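You operate a simulated robot arm through the tools that you are given. There is no shell and no other tool. Be economical: measure what you need, move in short steps, check, and stop when the job is done.

Carry out the task below with a simulated robot arm. There is one attempt and no reset: what you move stays moved.

TASK
Dose 10 ml of blue dye into the beaker of yellow water.
Fine: on the round mat, one press; park the nozzle arm and put the beaker back.

It is judged by the outcome, as a careful person would: the job done as asked, and still so three seconds after it is handed in. It fails if anything else is knocked over, pushed out of place, dropped, spilled or broken.

THE ROBOT
A 6-joint arm with a two-finger parallel gripper, fixed in place. Base frame: the origin is at the foot of the arm, x ahead of it, y to its left, z up; the work surface is at about z = 850. Lengths are in mm, angles in degrees, forces in N, time in s.
With the tool pointing down near the work surface it reaches from about 240 to 640 mm from the base axis. Its first joint turns from -66.0 to 66.0 degrees. Payload 2.7 kg.
Tool frame: the origin (TCP) lies between the finger pads and is the grasp point; the fingertips stand 23 mm ahead of it; z points along the fingers, y is the line along which they close. The gripper opens to 94 mm. The fingers are 38 mm wide and 10 mm thick; the gripper's body (54 by 96 mm) begins 39 mm behind the TCP.
Orientation is that of the tool frame in the base frame, as a unit quaternion [x, y, z, w]. With the fingers straight down and closing along the base's y, the tool's x points along the base's -x, its y along +y and its z along -z.

THE INTERFACE
- The arm moves only by the tool drive_tool. Its argument "motion" is a list of rows, each an object of numbers (a shift or turn left out is 0, a gripper value left out holds the last): "x", "y", "z": the shift along the base's x, y, z in units of 50 mm (1.0 is 50 mm); "wx", "wy", "wz": the turn, a rotation vector about the base's x, y, z in units of 5 degrees (1.0 is 5 degrees); "fingers": the opening, from 0 (shut) to 1 (fully open). In form: [{"x": .., "y": .., "z": .., "wx": .., "wy": .., "wz": .., "fingers": ..}, ...]. A call has 1 to 8 rows; each row shifts and turns the commanded pose from where the row before left it. A call with a number of a shift or a turn outside -1 to 1 is refused whole. A row lasts 0.2 s, in which the tool goes at most 50 mm and 8.6 degrees; a call with a longer step from one row to the next is refused whole, and so is a gripper value outside its range. A pose out of reach is approached as far as the arm can. The call stops where the force on the tool passes 70 N (or 10 N more than at its start, if that is more) or the arm is blocked; 0.2 s more then pass. The fingers move at their own pace (about 45 mm/s each) and stop on an object; they squeeze with about 33 N. The grip force told is the motor's: it shows also when the fingers shut on nothing. Time passes only in rows, and 0.2 s behind the last, so rows that do not move let the fingers close. It gives the time, the measured TCP pose, the force on the tool (base axes), the opening and the grip force at its end, in the units of the frame above (readings bear some noise), and new pictures: "show" is both (left out), scene, wrist or none.
- Cameras (640 x 400 px; columns grow to the right, rows downward): "scene" is fixed at [75.5, -427.7, 1418.8]; the picture's right is [0.79, -0.61, 0.00], its down [-0.26, -0.33, -0.91] and it looks along [0.56, 0.72, -0.42] (base axes); focal length 344 px, centre (320, 200). "wrist" rides on the gripper at [-39, 0, -44] in the tool frame; the picture's right is [0.00, -1.00, 0.00], its down [0.97, 0.00, -0.24] and it looks along [0.24, 0.00, 0.97] (tool axes); focal length 218 px, centre (320, 200).
- locate(camera, pixels): for up to 12 pixels [column, row] of the newest picture of that camera ("zoom" is the newest enlarged one), the place [x, y, z] in the base frame of the surface seen there, good to about 3 mm. No time passes.
- enlarge(camera, box): a new picture of the part [left, top, right, bottom] of that camera's present view, enlarged. No time passes.
- sign_off(): hands the job in; it is judged then, once.

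Work in short steps. Measure before you move; look again where a grasp or a placing could have gone wrong, and mend it. You have 80 turns and 120 pictures in all, the two below and enlarged ones among them. Open the gripper and draw the arm clear of the work before you hand the job in, unless the task says otherwise; then end with one line.

The tools are called after "Request:" as a command line: name --argument value ..., lists and objects as JSON in quotes. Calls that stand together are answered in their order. drive_tool: Moves the arm, as the interface text tells. Its arguments: {"type":"object","properties":{"motion":{"type":"array","items":{"type":"object","properties":{"x":{"type":"number"},"y":{"type":"number"},"z":{"type":"number"},"wx":{"type":"number"},"wy":{"type":"number"},"wz":{"type":"number"},"fingers":{"type":"number"}}}},"show":{"type":"string","enum":["both","scene","wrist","none"]}},"required":["motion"]} The other tools are called the same way: locate (camera, pixels) gives the place of the surface under pixels of a picture; enlarge (camera, box) takes an enlarged picture of a part of a camera's view; sign_off () hands the job in.

At the start:

```text
time_s: 0.0
position: [431.1, 15.2, 1232.2]
tool_rot: [0.0, 1.0, 0.001, 0.0]
contact_force: [0.2, 0.2, -0.3]
gripper_width: 93.9
gripper_force: 0.0
```

scene: 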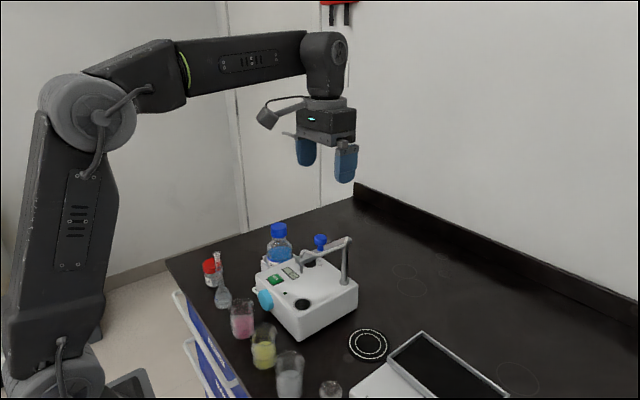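
wrist: 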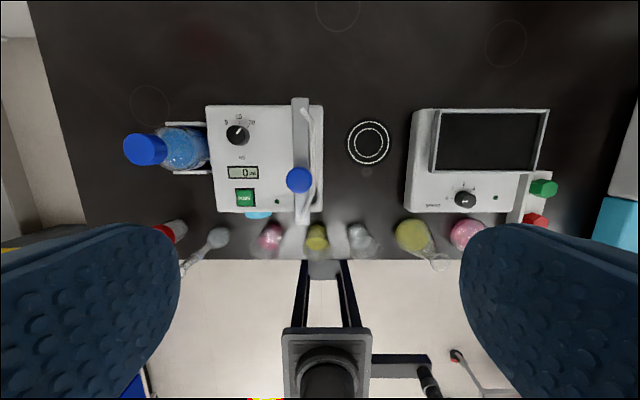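

I'll take a closer look at the dispenser and the beakers first.

Request:
enlarge --camera "scene" --box '[180, 210, 400, 400]'

Request:
enlarge --camera "wrist" --box '[120, 80, 420, 280]'

Request:
locate --camera "wrist" --pixels '[[368, 143], [237, 134], [244, 198], [298, 180], [300, 105], [305, 218], [317, 232], [260, 215], [240, 173], [358, 232], [272, 232], [212, 108]]'

Request:
locate --camera "scene" --pixels '[[264, 330], [263, 355], [290, 357], [242, 305], [266, 300], [301, 304], [345, 240], [345, 278], [301, 254], [368, 345], [320, 241], [275, 281]]'

```text
2.11 times, centred on (290, 305) of scene
```

zoom: 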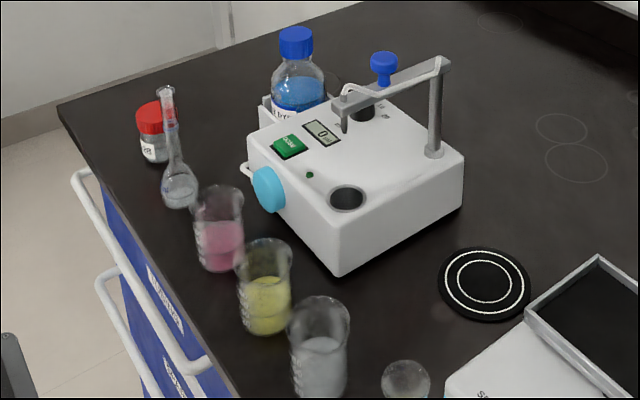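

```text
2.00 times, centred on (270, 180) of wrist
```

zoom: 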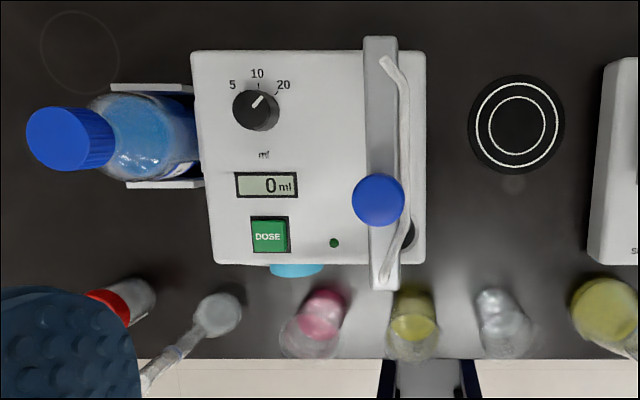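

```text
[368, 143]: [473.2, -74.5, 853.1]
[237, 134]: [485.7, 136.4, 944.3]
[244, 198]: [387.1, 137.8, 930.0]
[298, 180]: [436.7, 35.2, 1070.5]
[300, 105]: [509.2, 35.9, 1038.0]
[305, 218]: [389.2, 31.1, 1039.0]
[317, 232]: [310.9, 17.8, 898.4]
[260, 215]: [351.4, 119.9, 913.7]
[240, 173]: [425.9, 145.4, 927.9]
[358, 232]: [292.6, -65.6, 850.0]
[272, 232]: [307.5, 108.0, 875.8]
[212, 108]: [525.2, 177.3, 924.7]
```

```text
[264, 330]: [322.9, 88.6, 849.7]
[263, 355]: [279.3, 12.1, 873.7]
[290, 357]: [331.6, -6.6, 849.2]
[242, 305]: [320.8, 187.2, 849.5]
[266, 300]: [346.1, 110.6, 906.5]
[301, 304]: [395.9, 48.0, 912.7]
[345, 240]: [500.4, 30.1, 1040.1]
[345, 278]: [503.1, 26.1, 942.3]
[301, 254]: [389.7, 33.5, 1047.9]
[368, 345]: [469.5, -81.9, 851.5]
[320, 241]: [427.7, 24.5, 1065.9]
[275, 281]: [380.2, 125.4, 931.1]
```

The dial pointer appears to sit near 20, the nozzle is parked over the hole, and the mat is at about (471,-78). I'll measure the beaker, nozzle tip and knob more precisely.

Request:
enlarge --camera "wrist" --box '[205, 95, 335, 225]'

Request:
enlarge --camera "scene" --box '[220, 220, 370, 400]'

Request:
locate --camera "scene" --pixels '[[299, 268], [299, 271], [252, 325], [276, 326], [264, 322], [255, 360], [270, 361], [263, 368], [278, 352], [289, 350], [310, 262], [318, 238]]'

```text
3.08 times, centred on (270, 160) of wrist
```

zoom: 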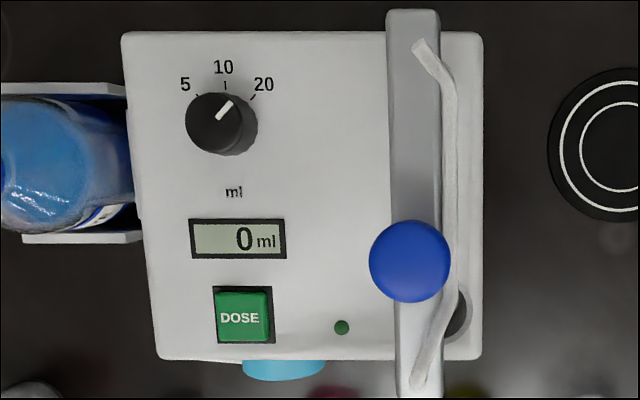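

```text
2.22 times, centred on (295, 310) of scene
```

zoom: 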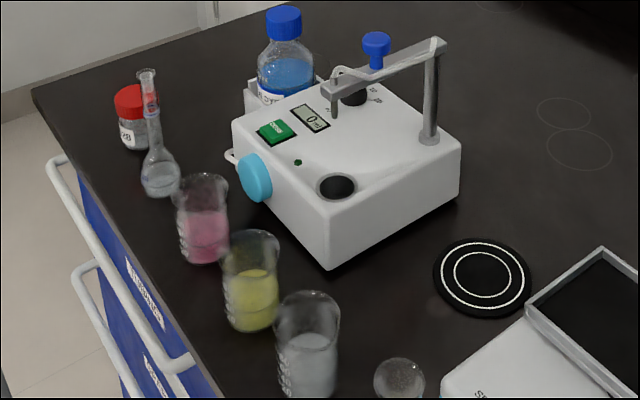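

```text
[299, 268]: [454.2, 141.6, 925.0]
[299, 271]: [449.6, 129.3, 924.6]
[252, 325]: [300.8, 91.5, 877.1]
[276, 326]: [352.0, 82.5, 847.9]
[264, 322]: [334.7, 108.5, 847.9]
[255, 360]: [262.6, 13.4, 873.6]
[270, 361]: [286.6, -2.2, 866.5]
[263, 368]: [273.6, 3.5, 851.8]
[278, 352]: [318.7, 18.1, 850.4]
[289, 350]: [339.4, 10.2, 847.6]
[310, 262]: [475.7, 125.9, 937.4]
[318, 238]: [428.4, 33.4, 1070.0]
```

The dial points at 20, so it needs about 40° counterclockwise to reach 10. I'll move above it, approx (485,136), and look.

Request:
drive_tool --motion '[{"x": 0.36, "y": 0.8, "fingers": 0.55}, {"x": 0.36, "y": 0.8}, {"x": 0.36, "y": 0.8}, {"z": -0.9}, {"z": -0.9}, {"z": -0.9}, {}]'

```text
time_s: 1.6
position: [484.4, 134.1, 1097.3]
tool_rot: [0.0, 1.0, 0.001, 0.001]
contact_force: [0.7, 0.5, -0.9]
gripper_width: 51.7
gripper_force: 0.1
```

scene: 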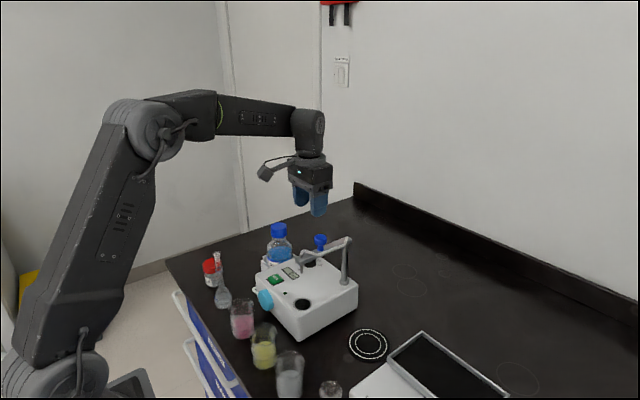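
wrist: 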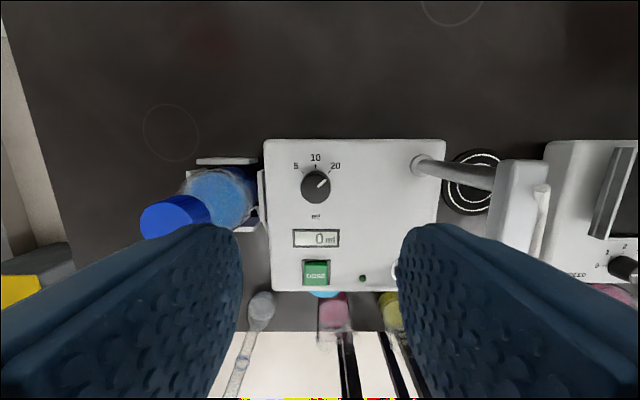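

Request:
enlarge --camera "wrist" --box '[270, 140, 370, 220]'

Request:
locate --camera "wrist" --pixels '[[316, 183], [316, 172], [316, 194], [306, 184], [326, 184], [316, 165], [302, 172], [332, 172], [316, 267], [417, 165], [170, 215], [203, 190]]'

```text
5.00 times, centred on (320, 180) of wrist
```

zoom: 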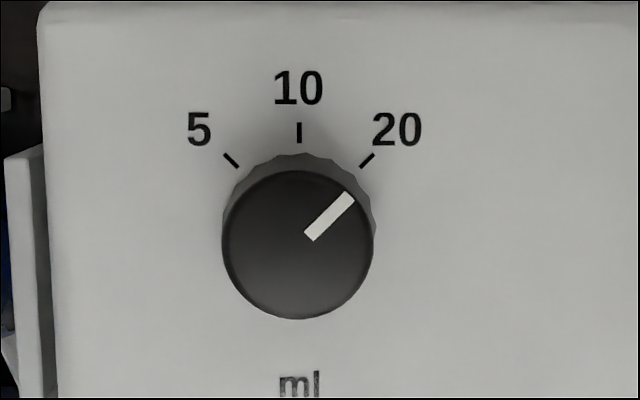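

```text
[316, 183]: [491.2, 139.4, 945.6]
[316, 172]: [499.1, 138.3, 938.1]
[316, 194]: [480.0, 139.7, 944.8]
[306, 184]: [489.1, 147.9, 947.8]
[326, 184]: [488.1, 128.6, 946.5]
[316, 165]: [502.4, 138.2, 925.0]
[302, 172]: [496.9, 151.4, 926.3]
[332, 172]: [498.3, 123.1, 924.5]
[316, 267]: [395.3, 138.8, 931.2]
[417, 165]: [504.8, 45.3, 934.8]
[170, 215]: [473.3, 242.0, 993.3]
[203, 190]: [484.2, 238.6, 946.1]
```

Knob centre ≈ (485,138.5), top z 946, panel 925. I'll descend around it with the fingers at 52 mm opening, tips to about z 932, then close.

Request:
drive_tool --motion '[{"x": 0.02, "y": 0.09, "z": -0.8}, {"z": -0.8}, {"z": -0.7}, {"z": -0.5}, {}]' --show "wrist"

```text
time_s: 2.8
position: [484.5, 139.4, 957.1]
tool_rot: [0.001, 1.0, 0.0, 0.0]
contact_force: [0.5, 0.3, -0.4]
gripper_width: 51.8
gripper_force: 0.1
```

wrist: 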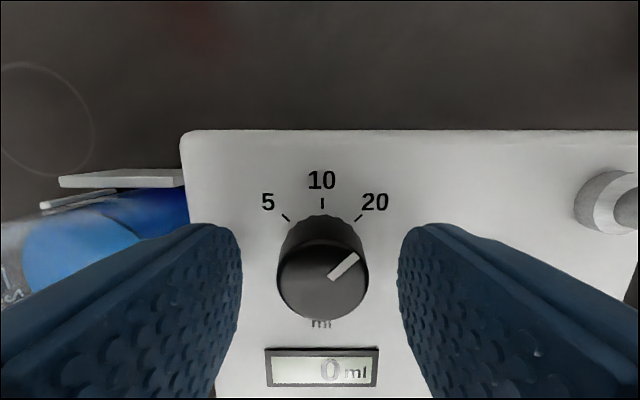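

Knob is centred between the fingers. I'll close (force-limited), then turn +45°.

Request:
drive_tool --motion '[{"fingers": 0.1}, {}, {}, {}]' --show "none"

Request:
drive_tool --motion '[{"wz": 1}, {"wz": 1}, {"wz": 1}, {"wz": 1}, {"wz": 1}, {"wz": 1}, {"wz": 1}, {"wz": 1}]' --show "none"

Request:
drive_tool --motion '[{"wz": 1}, {}]' --show "wrist"

```text
time_s: 3.8
position: [485.9, 137.9, 958.1]
tool_rot: [-0.001, 1.0, 0.0, -0.001]
contact_force: [-0.5, -8.0, -1.5]
gripper_width: 28.4
gripper_force: 44.6
```

```text
time_s: 5.6
position: [486.4, 138.0, 958.9]
tool_rot: [-0.343, 0.939, 0.0, 0.0]
contact_force: [-11.3, -19.4, 17.8]
gripper_width: 28.6
gripper_force: 45.0
```

```text
time_s: 6.2
position: [485.7, 138.0, 958.8]
tool_rot: [-0.383, 0.924, 0.0, 0.0]
contact_force: [-9.3, -20.4, 19.7]
gripper_width: 28.5
gripper_force: 45.0
```

wrist: 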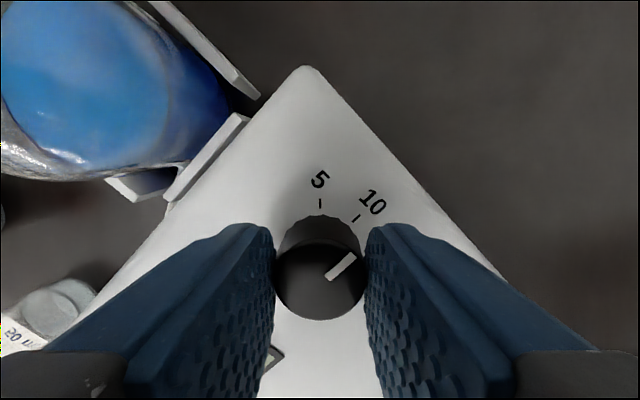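

The pointer now aims at 10. I'll release, lift, and rotate back.

Request:
drive_tool --motion '[{"fingers": 0.55}, {}, {"z": 0.7}, {"z": 0.9}, {"z": 0.9, "wz": -1}, {"z": 0.9, "wz": -1}, {"wz": -1}, {"wz": -1}]' --show "none"

Request:
drive_tool --motion '[{"wz": -1}, {"wz": -1}, {"wz": -1}, {"wz": -1}, {"wz": -1}, {}]'

Request:
enlarge --camera "wrist" --box '[240, 130, 400, 230]'

```text
time_s: 8.0
position: [485.9, 137.3, 1128.9]
tool_rot: [-0.216, 0.976, 0.0, 0.0]
contact_force: [-0.2, -0.2, -0.4]
gripper_width: 51.9
gripper_force: 0.0
```

```text
time_s: 9.4
position: [486.7, 138.6, 1127.4]
tool_rot: [0.0, 1.0, 0.0, 0.0]
contact_force: [0.2, -0.2, -0.1]
gripper_width: 51.6
gripper_force: 0.1
```

scene: 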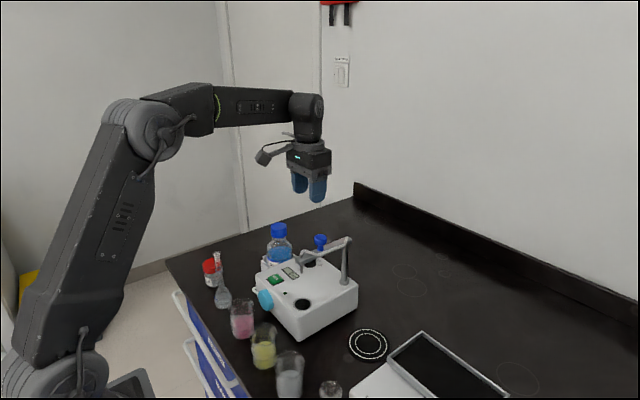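
wrist: 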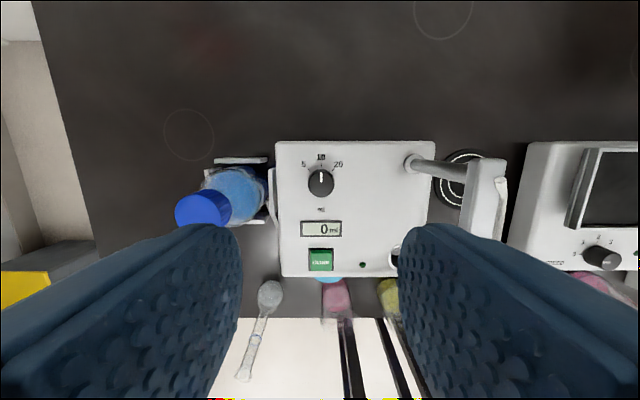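

```text
4.00 times, centred on (320, 180) of wrist
```

zoom: 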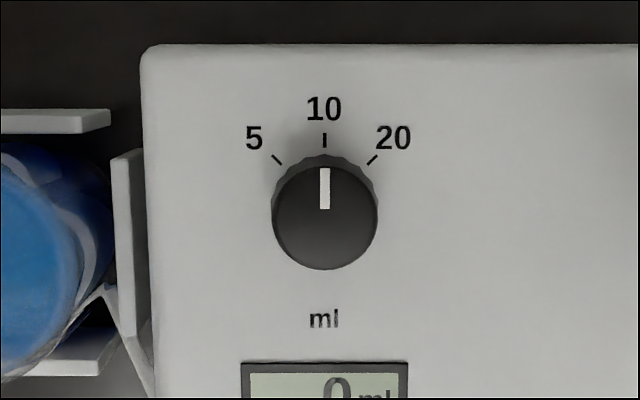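

Dial is on 10. Next, view the beakers from above at about (310,15).

Request:
drive_tool --motion '[{"x": -0.7, "y": -0.49, "fingers": 1}, {"x": -0.7, "y": -0.49}, {"x": -0.7, "y": -0.49}, {"x": -0.7, "y": -0.49}, {"x": -0.7, "y": -0.49}, {}]'

Request:
enlarge --camera "wrist" --box '[200, 120, 440, 280]'

```text
time_s: 10.8
position: [309.2, 16.0, 1128.1]
tool_rot: [-0.001, 1.0, 0.001, 0.0]
contact_force: [0.6, 0.7, -0.5]
gripper_width: 94.0
gripper_force: 0.0
```

scene: 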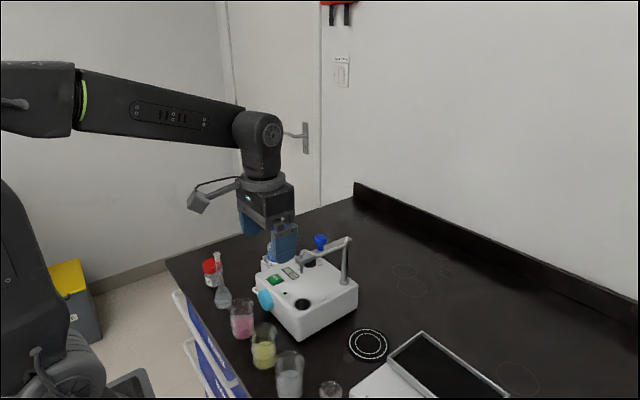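
wrist: 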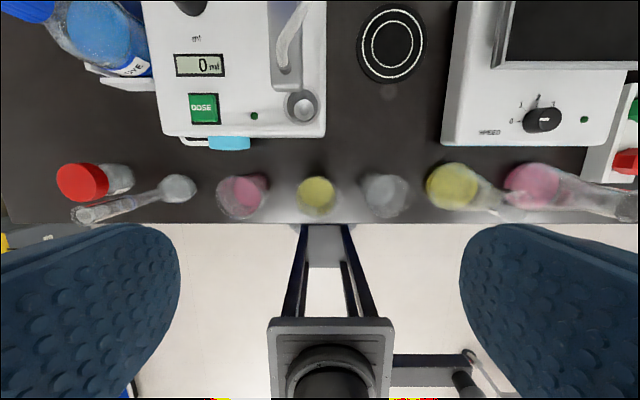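

```text
2.50 times, centred on (320, 200) of wrist
```

zoom: 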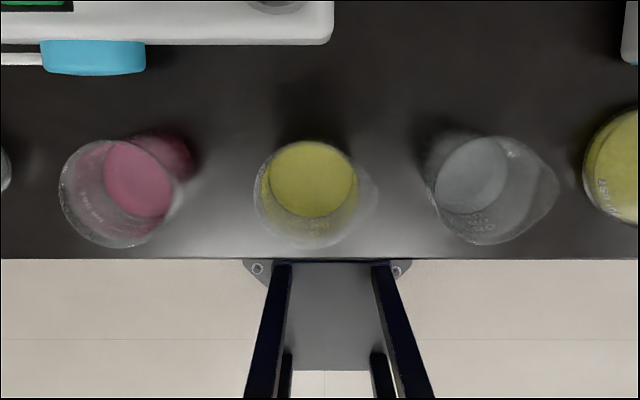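

Request:
locate --camera "wrist" --pixels '[[318, 192], [302, 192], [334, 192], [318, 178], [318, 205], [248, 190], [375, 190], [320, 222], [229, 143], [302, 105], [393, 42], [280, 85]]'

```text
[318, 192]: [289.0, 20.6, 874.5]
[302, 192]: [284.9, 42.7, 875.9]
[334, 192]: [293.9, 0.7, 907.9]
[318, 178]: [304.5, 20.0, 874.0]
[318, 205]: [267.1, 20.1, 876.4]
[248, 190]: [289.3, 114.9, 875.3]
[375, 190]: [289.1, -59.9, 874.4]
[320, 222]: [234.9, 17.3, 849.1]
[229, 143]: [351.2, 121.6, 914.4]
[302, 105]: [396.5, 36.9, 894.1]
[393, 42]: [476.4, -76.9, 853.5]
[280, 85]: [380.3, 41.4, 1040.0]
```

Yellow beaker centre ≈ (290,20.5), liquid top 875, rim ≈ 922, spout toward -y. I'll turn the gripper 90° so the fingers close along x, clear of the spout and neighbours.

Request:
drive_tool --motion '[{"wz": 1, "x": -0.1, "fingers": 0.84}, {"wz": 1, "x": -0.1}, {"wz": 1, "x": -0.1}, {"wz": 1, "x": -0.08}, {"wz": 1, "y": 0.09}, {"wz": 1}, {"wz": 1}, {"wz": 1}]' --show "none"

Request:
drive_tool --motion '[{"wz": 1}, {"wz": 1}, {"wz": 1}, {"wz": 1}, {"wz": 1}, {"wz": 1}, {"wz": 1}, {"wz": 1}]' --show "none"

Request:
drive_tool --motion '[{"wz": 1, "z": -0.7}, {"wz": 1, "z": -0.7}, {"z": -0.7}, {"z": -0.6}, {}]'

```text
time_s: 12.6
position: [292.0, 22.0, 1127.7]
tool_rot: [-0.342, 0.94, 0.0, 0.0]
contact_force: [-0.9, -0.2, 0.7]
gripper_width: 79.1
gripper_force: 0.0
```

```text
time_s: 14.4
position: [292.2, 20.8, 1128.2]
tool_rot: [-0.643, 0.766, 0.0, 0.0]
contact_force: [0.3, -0.4, -0.4]
gripper_width: 78.9
gripper_force: 0.0
```

```text
time_s: 15.6
position: [292.5, 21.3, 992.1]
tool_rot: [0.708, -0.706, 0.0, 0.0]
contact_force: [-0.6, -0.3, -0.5]
gripper_width: 79.0
gripper_force: 0.0
```

scene: 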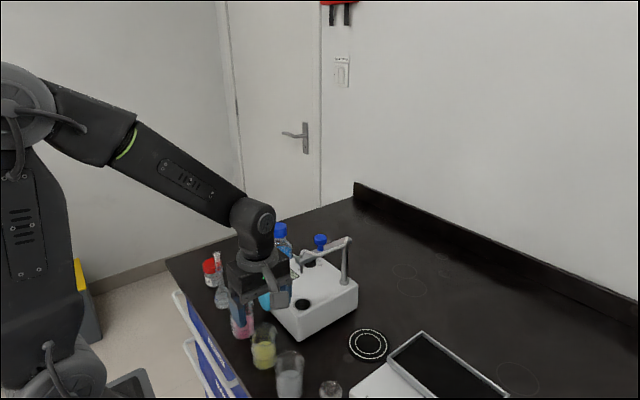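
wrist: 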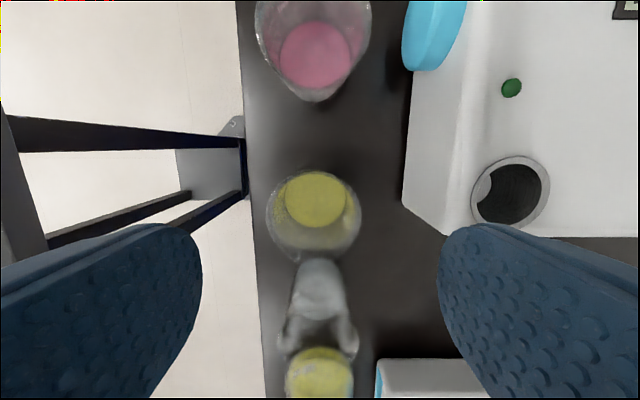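

Request:
locate --camera "wrist" --pixels '[[316, 199], [287, 199], [344, 199], [316, 174], [316, 226]]'

Request:
enlarge --camera "scene" --box '[210, 220, 330, 400]'

```text
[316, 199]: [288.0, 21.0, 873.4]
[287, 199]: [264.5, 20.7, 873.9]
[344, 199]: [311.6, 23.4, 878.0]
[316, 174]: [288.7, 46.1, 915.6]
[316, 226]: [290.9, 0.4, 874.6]
```

```text
2.22 times, centred on (270, 310) of scene
```

zoom: 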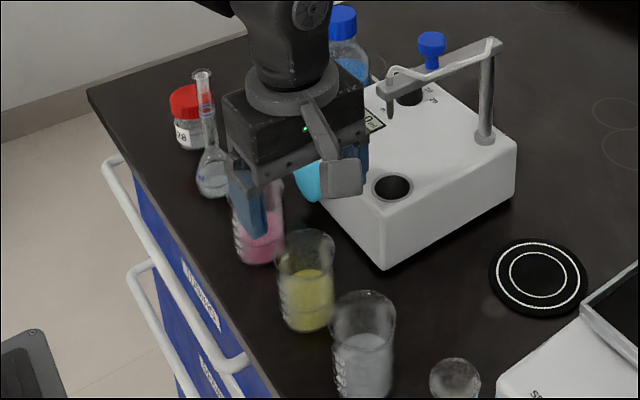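

There's a housing attached to the gripper visible at zoom (343,180); I check where it hangs before descending.

Request:
locate --camera "zoom" --pixels '[[343, 180], [343, 195], [325, 195], [360, 195], [320, 130], [300, 120], [232, 155], [262, 225], [250, 180], [360, 160]]'

```text
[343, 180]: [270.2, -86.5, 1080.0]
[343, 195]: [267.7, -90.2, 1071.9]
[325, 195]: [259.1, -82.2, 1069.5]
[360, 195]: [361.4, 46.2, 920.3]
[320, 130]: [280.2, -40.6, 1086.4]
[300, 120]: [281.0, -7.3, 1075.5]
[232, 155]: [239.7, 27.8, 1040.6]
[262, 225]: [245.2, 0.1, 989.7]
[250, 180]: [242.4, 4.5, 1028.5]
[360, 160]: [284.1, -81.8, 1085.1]
```

Housing sits 108 mm to -y and 78 mm above the TCP, clear of rims here. Adjusting x by -3 mm and descending to TCP z≈893, then closing.

Request:
drive_tool --motion '[{"x": -0.06, "z": -0.6}, {"z": -0.6}, {"z": -0.5}, {"z": -0.28}, {}]'

Request:
locate --camera "scene" --pixels '[[423, 334], [506, 393], [390, 353], [400, 385], [440, 365], [360, 375]]'

```text
time_s: 16.8
position: [287.5, 21.5, 893.8]
tool_rot: [0.707, -0.707, 0.0, 0.0]
contact_force: [0.1, -0.2, -0.2]
gripper_width: 78.9
gripper_force: 0.1
```

scene: 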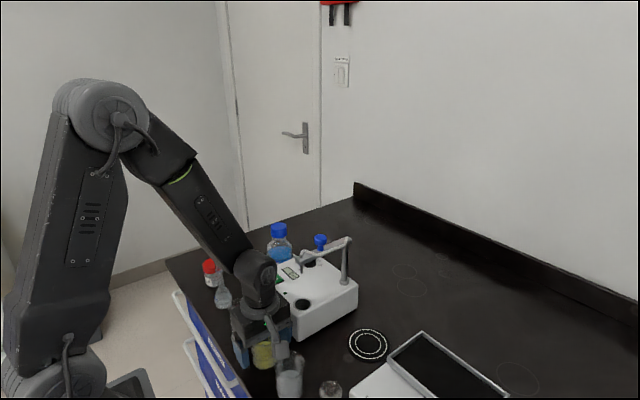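
wrist: 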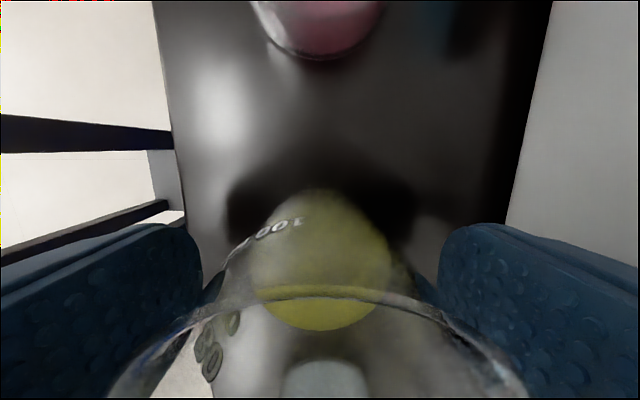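

```text
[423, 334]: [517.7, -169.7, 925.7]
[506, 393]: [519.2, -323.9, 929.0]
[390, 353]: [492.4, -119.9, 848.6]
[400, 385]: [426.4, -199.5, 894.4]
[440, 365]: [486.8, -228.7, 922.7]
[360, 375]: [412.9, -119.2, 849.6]
```

Positioned around the beaker; close.

Request:
drive_tool --motion '[{"fingers": 0.3}, {}, {}, {}]' --show "wrist"

```text
time_s: 17.8
position: [288.1, 20.5, 894.1]
tool_rot: [0.707, -0.707, 0.0, 0.0]
contact_force: [0.5, 0.7, 0.7]
gripper_width: 48.6
gripper_force: 33.3
```

wrist: 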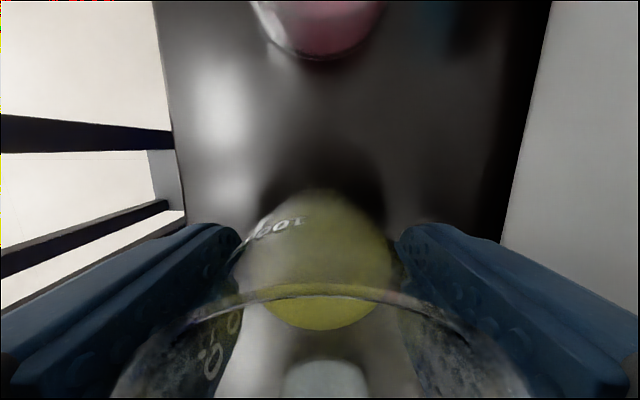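

Held (48.6 mm). Lift gently, then go -y first and +x next, staying clear of the nozzle arm.

Request:
drive_tool --motion '[{"z": 0.2}, {"z": 0.4}, {"z": 0.5}, {"z": 0.5}, {"z": 0.4}, {"z": 0.2}, {}]' --show "scene"

Request:
drive_tool --motion '[{"y": -0.2}, {"y": -0.4}, {"y": -0.5}, {"y": -0.5}, {"y": -0.3}, {"y": -0.07}, {}]' --show "none"

Request:
drive_tool --motion '[{"x": 0.2}, {"x": 0.5}, {"x": 0.6}, {"x": 0.6}, {"x": 0.6}, {"x": 0.4}, {"x": 0.2}, {}]'

```text
time_s: 19.4
position: [287.3, 22.3, 1005.1]
tool_rot: [0.707, -0.707, 0.0, -0.001]
contact_force: [1.3, 0.7, -1.1]
gripper_width: 48.6
gripper_force: 33.2
```

scene: 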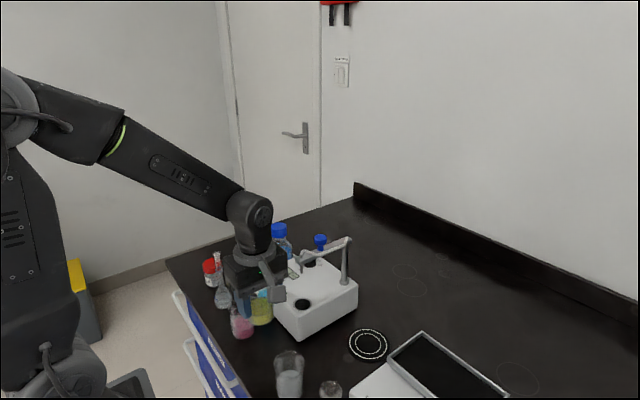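

```text
time_s: 21.0
position: [287.9, -78.5, 1003.4]
tool_rot: [0.707, -0.707, 0.0, 0.0]
contact_force: [-0.1, 0.3, -1.3]
gripper_width: 48.6
gripper_force: 32.7
```

```text
time_s: 22.8
position: [443.6, -76.1, 1003.4]
tool_rot: [-0.707, 0.707, 0.0, 0.001]
contact_force: [-0.4, -0.6, -0.9]
gripper_width: 48.7
gripper_force: 33.4
```

scene: 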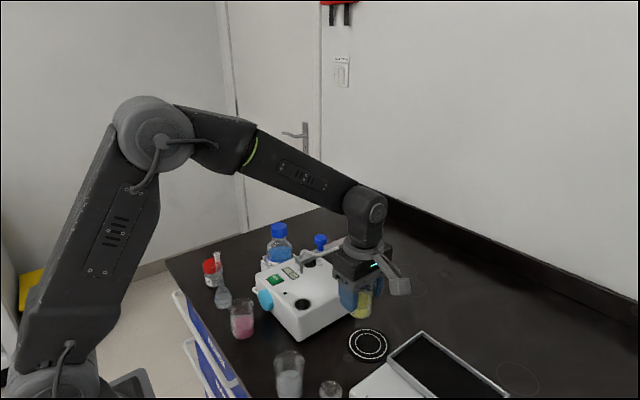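
wrist: 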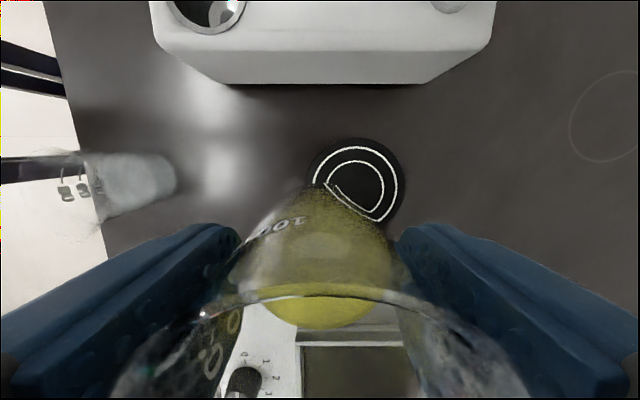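

Request:
locate --camera "wrist" --pixels '[[307, 180], [403, 180], [356, 139], [362, 185], [400, 205]]'

Request:
locate --camera "scene" --pixels '[[350, 345], [386, 345], [368, 330], [368, 360], [368, 345], [352, 338], [384, 352]]'

```text
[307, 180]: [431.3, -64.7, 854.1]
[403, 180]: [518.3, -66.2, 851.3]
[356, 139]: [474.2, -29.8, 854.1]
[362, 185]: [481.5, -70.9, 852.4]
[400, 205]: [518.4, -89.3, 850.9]
```

```text
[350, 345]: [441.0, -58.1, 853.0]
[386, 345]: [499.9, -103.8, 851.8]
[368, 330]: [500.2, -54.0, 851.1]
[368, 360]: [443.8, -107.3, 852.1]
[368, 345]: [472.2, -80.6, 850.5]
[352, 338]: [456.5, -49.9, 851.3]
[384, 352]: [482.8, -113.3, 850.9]
```

Mat centre ≈ (473,-78), top ≈ 853. Move over it and lower to TCP ≈ 897.

Request:
drive_tool --motion '[{"x": 0.3, "y": -0.02}, {"x": 0.28, "y": -0.02}, {"z": -0.3}, {"z": -0.5}, {"z": -0.5}, {"z": -0.5}, {"z": -0.2}, {}]'

```text
time_s: 24.6
position: [472.6, -78.9, 904.6]
tool_rot: [-0.707, 0.707, 0.0, 0.0]
contact_force: [-0.7, -0.4, -1.5]
gripper_width: 48.7
gripper_force: 33.4
```

scene: 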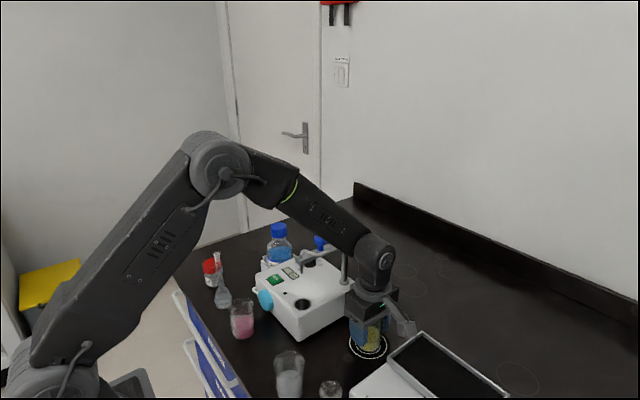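
wrist: 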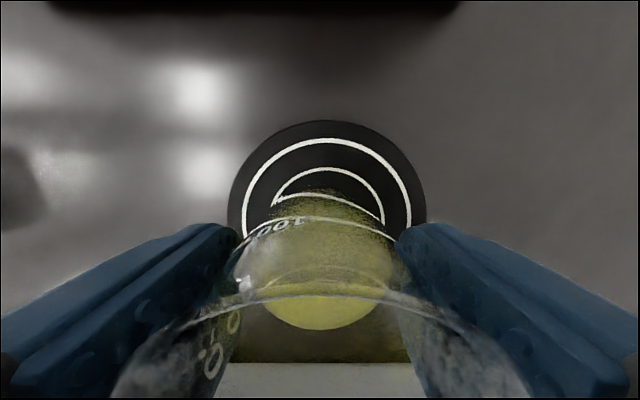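

Request:
drive_tool --motion '[{"x": 0.05}, {"z": -0.06}, {"z": -0.05}, {"z": -0.04}, {}]' --show "none"

```text
time_s: 25.8
position: [474.4, -79.6, 897.4]
tool_rot: [-0.707, 0.707, 0.001, 0.0]
contact_force: [-6.2, 0.8, 12.1]
gripper_width: 49.0
gripper_force: 33.2
```

Contact felt (12 N up): it's seated. Release and rise.

Request:
drive_tool --motion '[{"z": 0.02, "fingers": 0.6}, {"fingers": 0.84}, {}, {}, {"z": 0.3}, {"z": 0.8}, {"z": 0.9}, {"z": 0.9}]'

```text
time_s: 27.6
position: [474.4, -78.9, 1041.4]
tool_rot: [-0.707, 0.707, 0.0, -0.001]
contact_force: [0.4, -0.3, -0.3]
gripper_width: 79.3
gripper_force: 0.0
```

scene: 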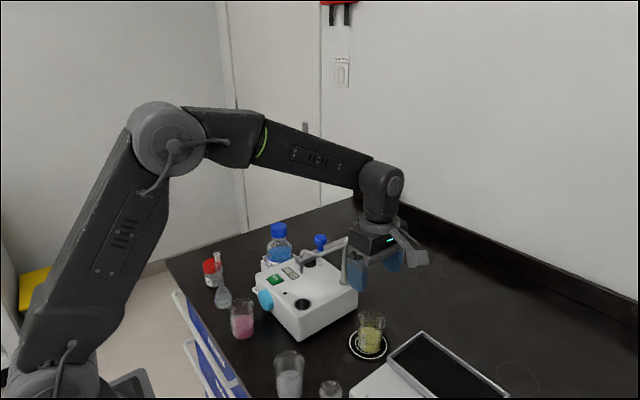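
wrist: 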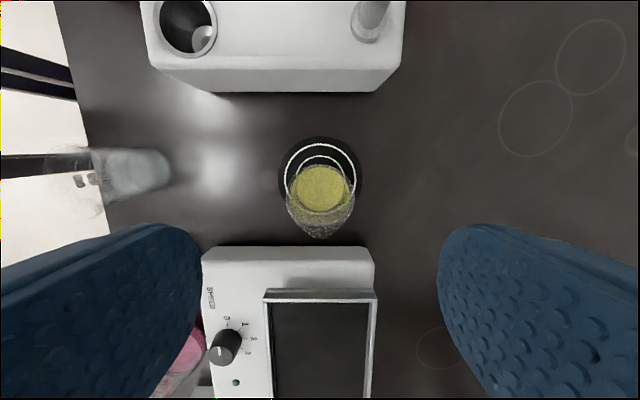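

Request:
enlarge --camera "wrist" --box '[260, 125, 380, 250]'

Request:
locate --camera "wrist" --pixels '[[320, 187], [293, 187], [347, 187], [320, 167], [320, 209], [320, 145], [278, 178], [362, 178], [370, 28], [320, 139]]'

```text
3.20 times, centred on (320, 188) of wrist
```

zoom: 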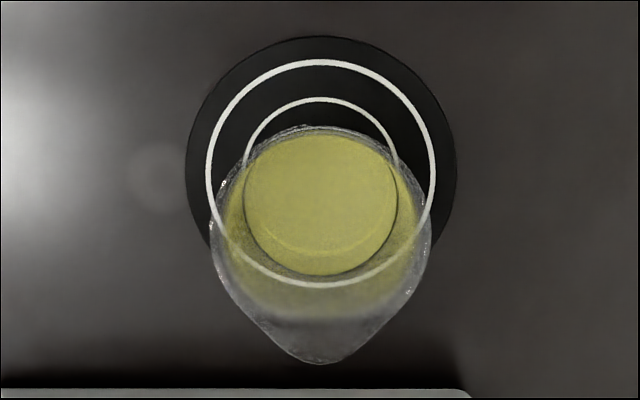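

```text
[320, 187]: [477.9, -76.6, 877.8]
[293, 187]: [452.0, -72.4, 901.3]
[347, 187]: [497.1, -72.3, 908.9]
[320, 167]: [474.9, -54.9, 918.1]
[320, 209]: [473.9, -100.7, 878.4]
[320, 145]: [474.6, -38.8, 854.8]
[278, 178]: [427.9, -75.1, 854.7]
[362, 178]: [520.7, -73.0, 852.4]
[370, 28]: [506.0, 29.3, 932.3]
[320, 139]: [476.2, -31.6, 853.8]
```

Beaker sits centred at ≈(475,-77). Now raise, go above the nozzle handle (~(433,33)) with yaw back to 0, and look.

Request:
drive_tool --motion '[{"z": 0.9}, {"z": 0.9, "wz": -1}, {"z": 0.5, "wz": -1}, {"wz": -1, "x": -0.1, "y": 0.4}, {"wz": -1, "x": -0.2, "y": 0.4}, {"wz": -1, "x": -0.2, "y": 0.5}, {"wz": -1, "x": -0.2, "y": 0.5}, {"wz": -1, "x": -0.2, "y": 0.4}]' --show "none"

Request:
drive_tool --motion '[{"wz": -1}, {"wz": -1}, {"wz": -1}, {"wz": -1}, {"wz": -1}, {"wz": -1}, {"wz": -1}, {"wz": -1}]' --show "none"

Request:
drive_tool --motion '[{"wz": -1, "fingers": 0.55}, {"wz": -1}, {"wz": -1}, {}]'

```text
time_s: 29.4
position: [430.5, 31.5, 1157.0]
tool_rot: [-0.461, 0.887, -0.001, 0.0]
contact_force: [-0.1, 0.9, 0.1]
gripper_width: 79.0
gripper_force: 0.1
```

```text
time_s: 31.2
position: [429.0, 30.9, 1157.1]
tool_rot: [-0.13, 0.992, 0.001, -0.001]
contact_force: [0.4, -0.6, -0.1]
gripper_width: 79.1
gripper_force: 0.1
```

```text
time_s: 32.2
position: [430.1, 30.8, 1157.4]
tool_rot: [0.0, 1.0, 0.0, 0.0]
contact_force: [0.5, -0.9, -0.3]
gripper_width: 51.5
gripper_force: 0.1
```

scene: 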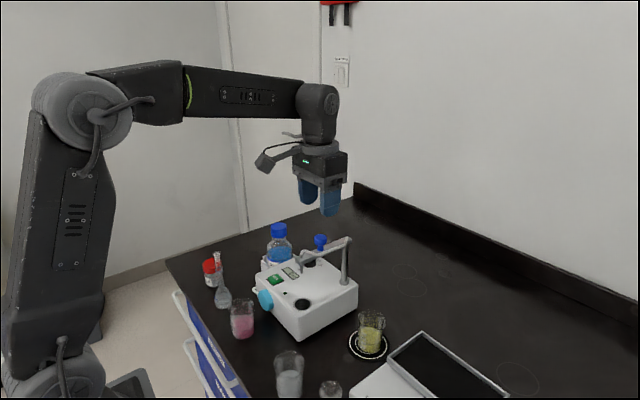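
wrist: 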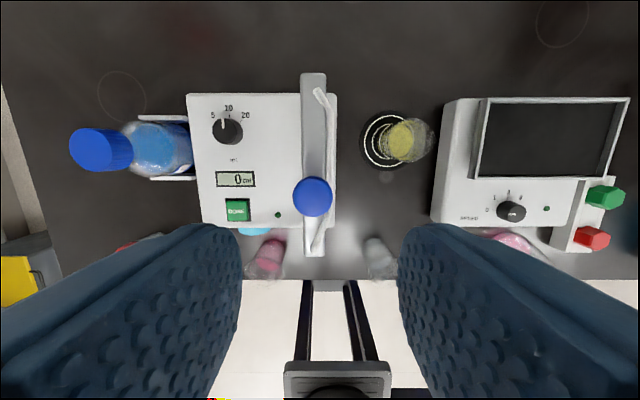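

Request:
enlarge --camera "wrist" --box '[260, 60, 380, 270]'

Request:
locate --camera "wrist" --pixels '[[312, 196], [294, 196], [331, 196], [312, 178], [312, 214], [312, 130], [303, 130], [323, 130], [318, 245], [313, 76], [307, 252], [320, 92]]'

Request:
enlarge --camera "scene" --box '[280, 220, 380, 320]'

```text
1.90 times, centred on (320, 165) of wrist
```

zoom: 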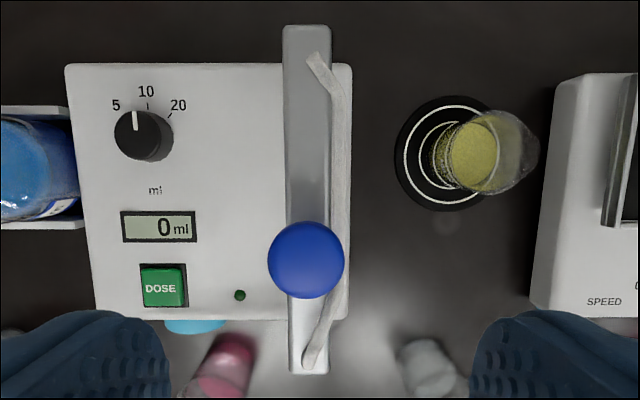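

```text
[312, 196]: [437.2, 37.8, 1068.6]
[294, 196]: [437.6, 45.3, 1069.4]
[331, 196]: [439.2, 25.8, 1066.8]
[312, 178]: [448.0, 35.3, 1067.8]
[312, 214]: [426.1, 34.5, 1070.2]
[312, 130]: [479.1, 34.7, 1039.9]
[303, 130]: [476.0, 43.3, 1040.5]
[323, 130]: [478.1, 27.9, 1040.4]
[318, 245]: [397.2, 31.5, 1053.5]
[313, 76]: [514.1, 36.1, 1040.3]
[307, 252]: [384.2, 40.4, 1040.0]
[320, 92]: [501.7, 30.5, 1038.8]
```

```text
4.00 times, centred on (330, 270) of scene
```

zoom: 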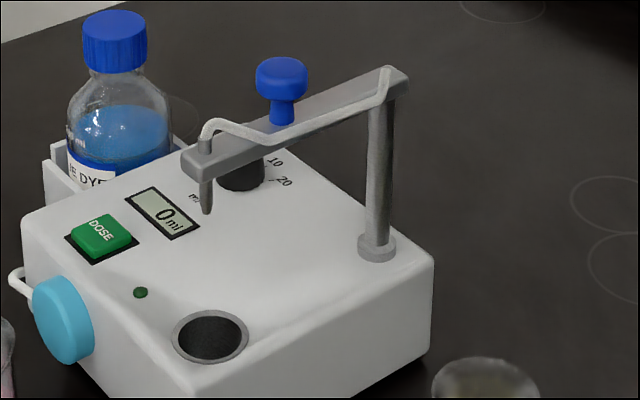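

Request:
locate --camera "wrist" --pixels '[[332, 165], [332, 150], [332, 182], [331, 140], [333, 172], [328, 220], [316, 250], [286, 60]]'

Request:
locate --camera "zoom" --pixels '[[282, 72], [283, 112], [285, 140], [330, 115], [230, 123], [207, 205], [205, 145], [378, 215], [376, 250], [300, 130]]'

```text
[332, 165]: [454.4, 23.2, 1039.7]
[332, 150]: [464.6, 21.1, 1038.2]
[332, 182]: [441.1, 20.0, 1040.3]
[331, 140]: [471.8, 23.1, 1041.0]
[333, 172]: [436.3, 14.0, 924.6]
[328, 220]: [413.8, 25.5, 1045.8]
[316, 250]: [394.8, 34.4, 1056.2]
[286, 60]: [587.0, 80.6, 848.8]
```

```text
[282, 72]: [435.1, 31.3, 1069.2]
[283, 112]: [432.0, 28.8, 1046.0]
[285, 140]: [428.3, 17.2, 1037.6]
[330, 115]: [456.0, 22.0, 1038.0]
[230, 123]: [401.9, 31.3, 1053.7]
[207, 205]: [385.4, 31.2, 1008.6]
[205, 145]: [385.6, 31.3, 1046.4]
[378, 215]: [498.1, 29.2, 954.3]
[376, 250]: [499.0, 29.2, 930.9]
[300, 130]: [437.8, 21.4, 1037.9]
```

Handle cap centre ≈ (436.5,35.5), z 1055–1070; the tube is at y≈22, z≤1040. Descend to TCP 1071 and grip.

Request:
drive_tool --motion '[{"x": 0.13, "y": 0.09, "z": -0.5}, {"z": -0.7}, {"z": -0.5}, {}, {"fingers": 0.1}, {}, {}, {}]'

```text
time_s: 34.0
position: [435.5, 34.2, 1071.7]
tool_rot: [0.0, 1.0, 0.0, 0.0]
contact_force: [-0.8, -7.6, -2.8]
gripper_width: 25.5
gripper_force: 45.0
```

scene: 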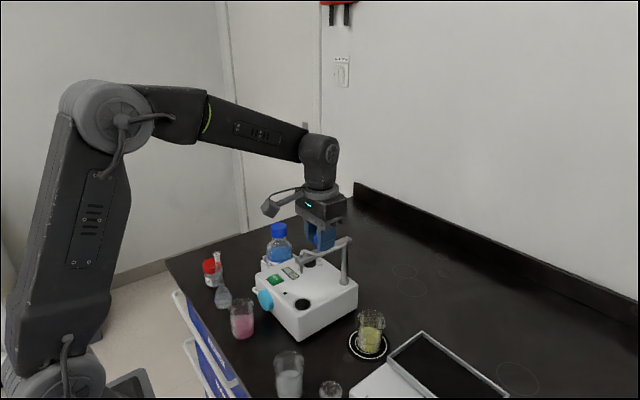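
wrist: 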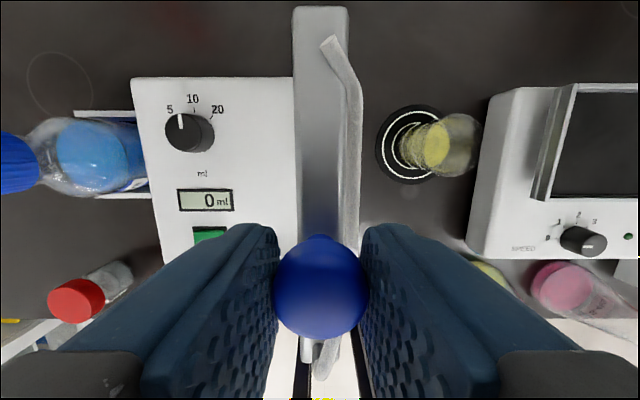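

Handle gripped (25.5 mm). Swing about the post (503,35), R≈67, in 5° steps; first 20°, then check.

Request:
drive_tool --motion '[{"x": 0.005, "y": -0.117, "wz": 1}, {"x": 0.015, "y": -0.116, "wz": 1}, {"x": 0.025, "y": -0.114, "wz": 1}, {"x": 0.035, "y": -0.1115, "wz": 1}, {}]'

```text
time_s: 35.2
position: [440.2, 12.1, 1072.1]
tool_rot: [-0.175, 0.985, 0.001, 0.0]
contact_force: [-1.7, -1.3, 1.9]
gripper_width: 25.7
gripper_force: 44.7
```

scene: 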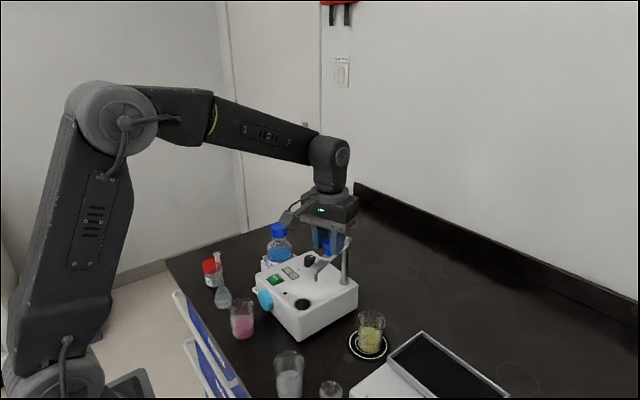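
wrist: 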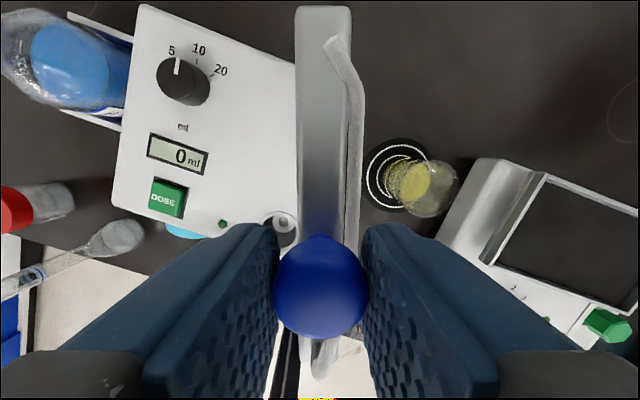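

Swings freely with the beam aligned to the tool. Continue to about 75°.

Request:
drive_tool --motion '[{"x": 0.0447, "y": -0.108, "wz": 1}, {"x": 0.054, "y": -0.1037, "wz": 1}, {"x": 0.0628, "y": -0.0986, "wz": 1}, {"x": 0.0712, "y": -0.0927, "wz": 1}, {"x": 0.079, "y": -0.0862, "wz": 1}, {"x": 0.0862, "y": -0.079, "wz": 1}]' --show "none"

Request:
drive_tool --motion '[{"x": 0.0927, "y": -0.0712, "wz": 1}, {"x": 0.0986, "y": -0.0628, "wz": 1}, {"x": 0.1037, "y": -0.054, "wz": 1}, {"x": 0.108, "y": -0.0447, "wz": 1}, {}]'

```text
time_s: 36.6
position: [460.5, -17.0, 1072.8]
tool_rot: [-0.424, 0.906, 0.0, 0.0]
contact_force: [-4.6, -8.9, 1.0]
gripper_width: 25.3
gripper_force: 45.4
```

```text
time_s: 37.8
position: [480.7, -28.9, 1072.1]
tool_rot: [-0.575, 0.818, 0.0, 0.0]
contact_force: [-6.2, -19.0, 5.5]
gripper_width: 25.2
gripper_force: 45.0
```

scene: 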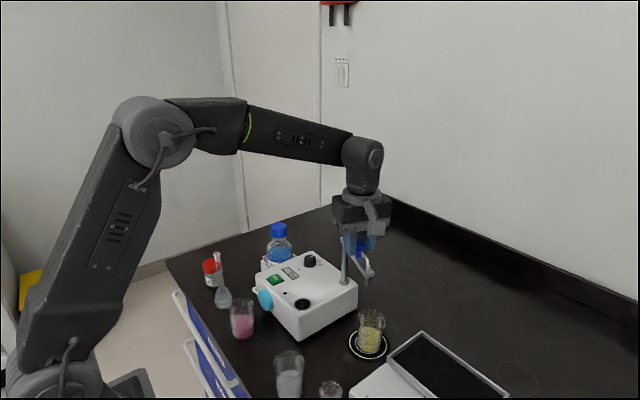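
wrist: 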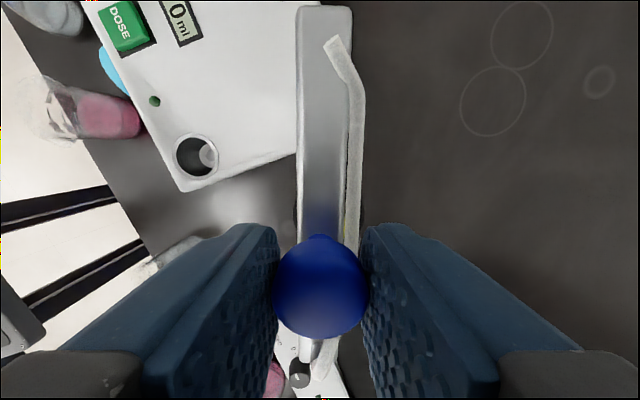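

Request:
enlarge --camera "scene" --box '[310, 220, 430, 370]'

```text
2.67 times, centred on (370, 295) of scene
```

zoom: 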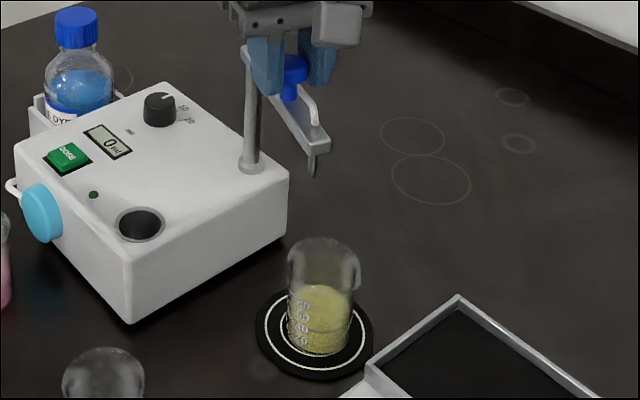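

Request:
locate --camera "zoom" --pixels '[[312, 172], [312, 165], [314, 155], [316, 130], [318, 145], [250, 90], [252, 140], [252, 160], [320, 320], [305, 140]]'

```text
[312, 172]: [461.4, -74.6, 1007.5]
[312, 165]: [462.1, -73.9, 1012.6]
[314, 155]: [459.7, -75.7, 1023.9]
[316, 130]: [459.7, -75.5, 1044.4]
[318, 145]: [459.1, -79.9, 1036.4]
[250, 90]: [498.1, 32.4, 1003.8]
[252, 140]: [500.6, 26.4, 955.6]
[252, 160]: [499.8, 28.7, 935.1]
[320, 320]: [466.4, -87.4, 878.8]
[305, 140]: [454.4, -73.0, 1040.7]
```

Nozzle is at ≈(464,-72); another ~5.5° puts it at ≈(474.5,-76) over the beaker. Then release and rise.

Request:
drive_tool --motion '[{"x": 0.123, "y": -0.038, "wz": 1}, {}, {}]' --show "scene"

Request:
enlarge --camera "scene" --box '[310, 220, 430, 370]'

Request:
locate --camera "zoom" --pixels '[[330, 172], [330, 165], [332, 155], [328, 165], [334, 165]]'

```text
time_s: 38.6
position: [486.9, -32.0, 1071.5]
tool_rot: [-0.61, 0.793, -0.001, 0.0]
contact_force: [-6.5, -18.1, 5.3]
gripper_width: 25.4
gripper_force: 44.9
```

scene: 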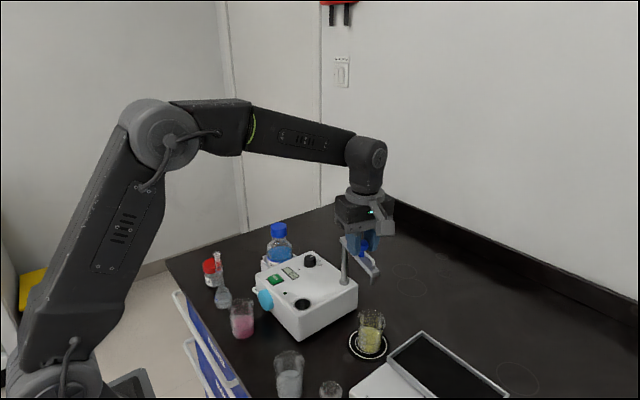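

```text
2.67 times, centred on (370, 295) of scene
```

zoom: 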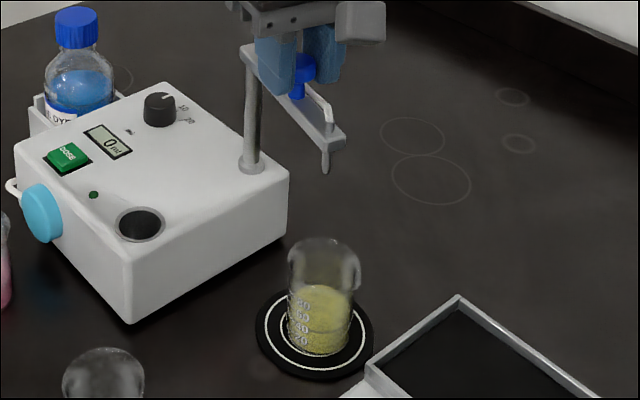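

```text
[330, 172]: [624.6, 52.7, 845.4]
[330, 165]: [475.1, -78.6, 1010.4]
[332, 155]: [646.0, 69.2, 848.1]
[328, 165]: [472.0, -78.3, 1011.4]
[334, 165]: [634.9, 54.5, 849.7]
```

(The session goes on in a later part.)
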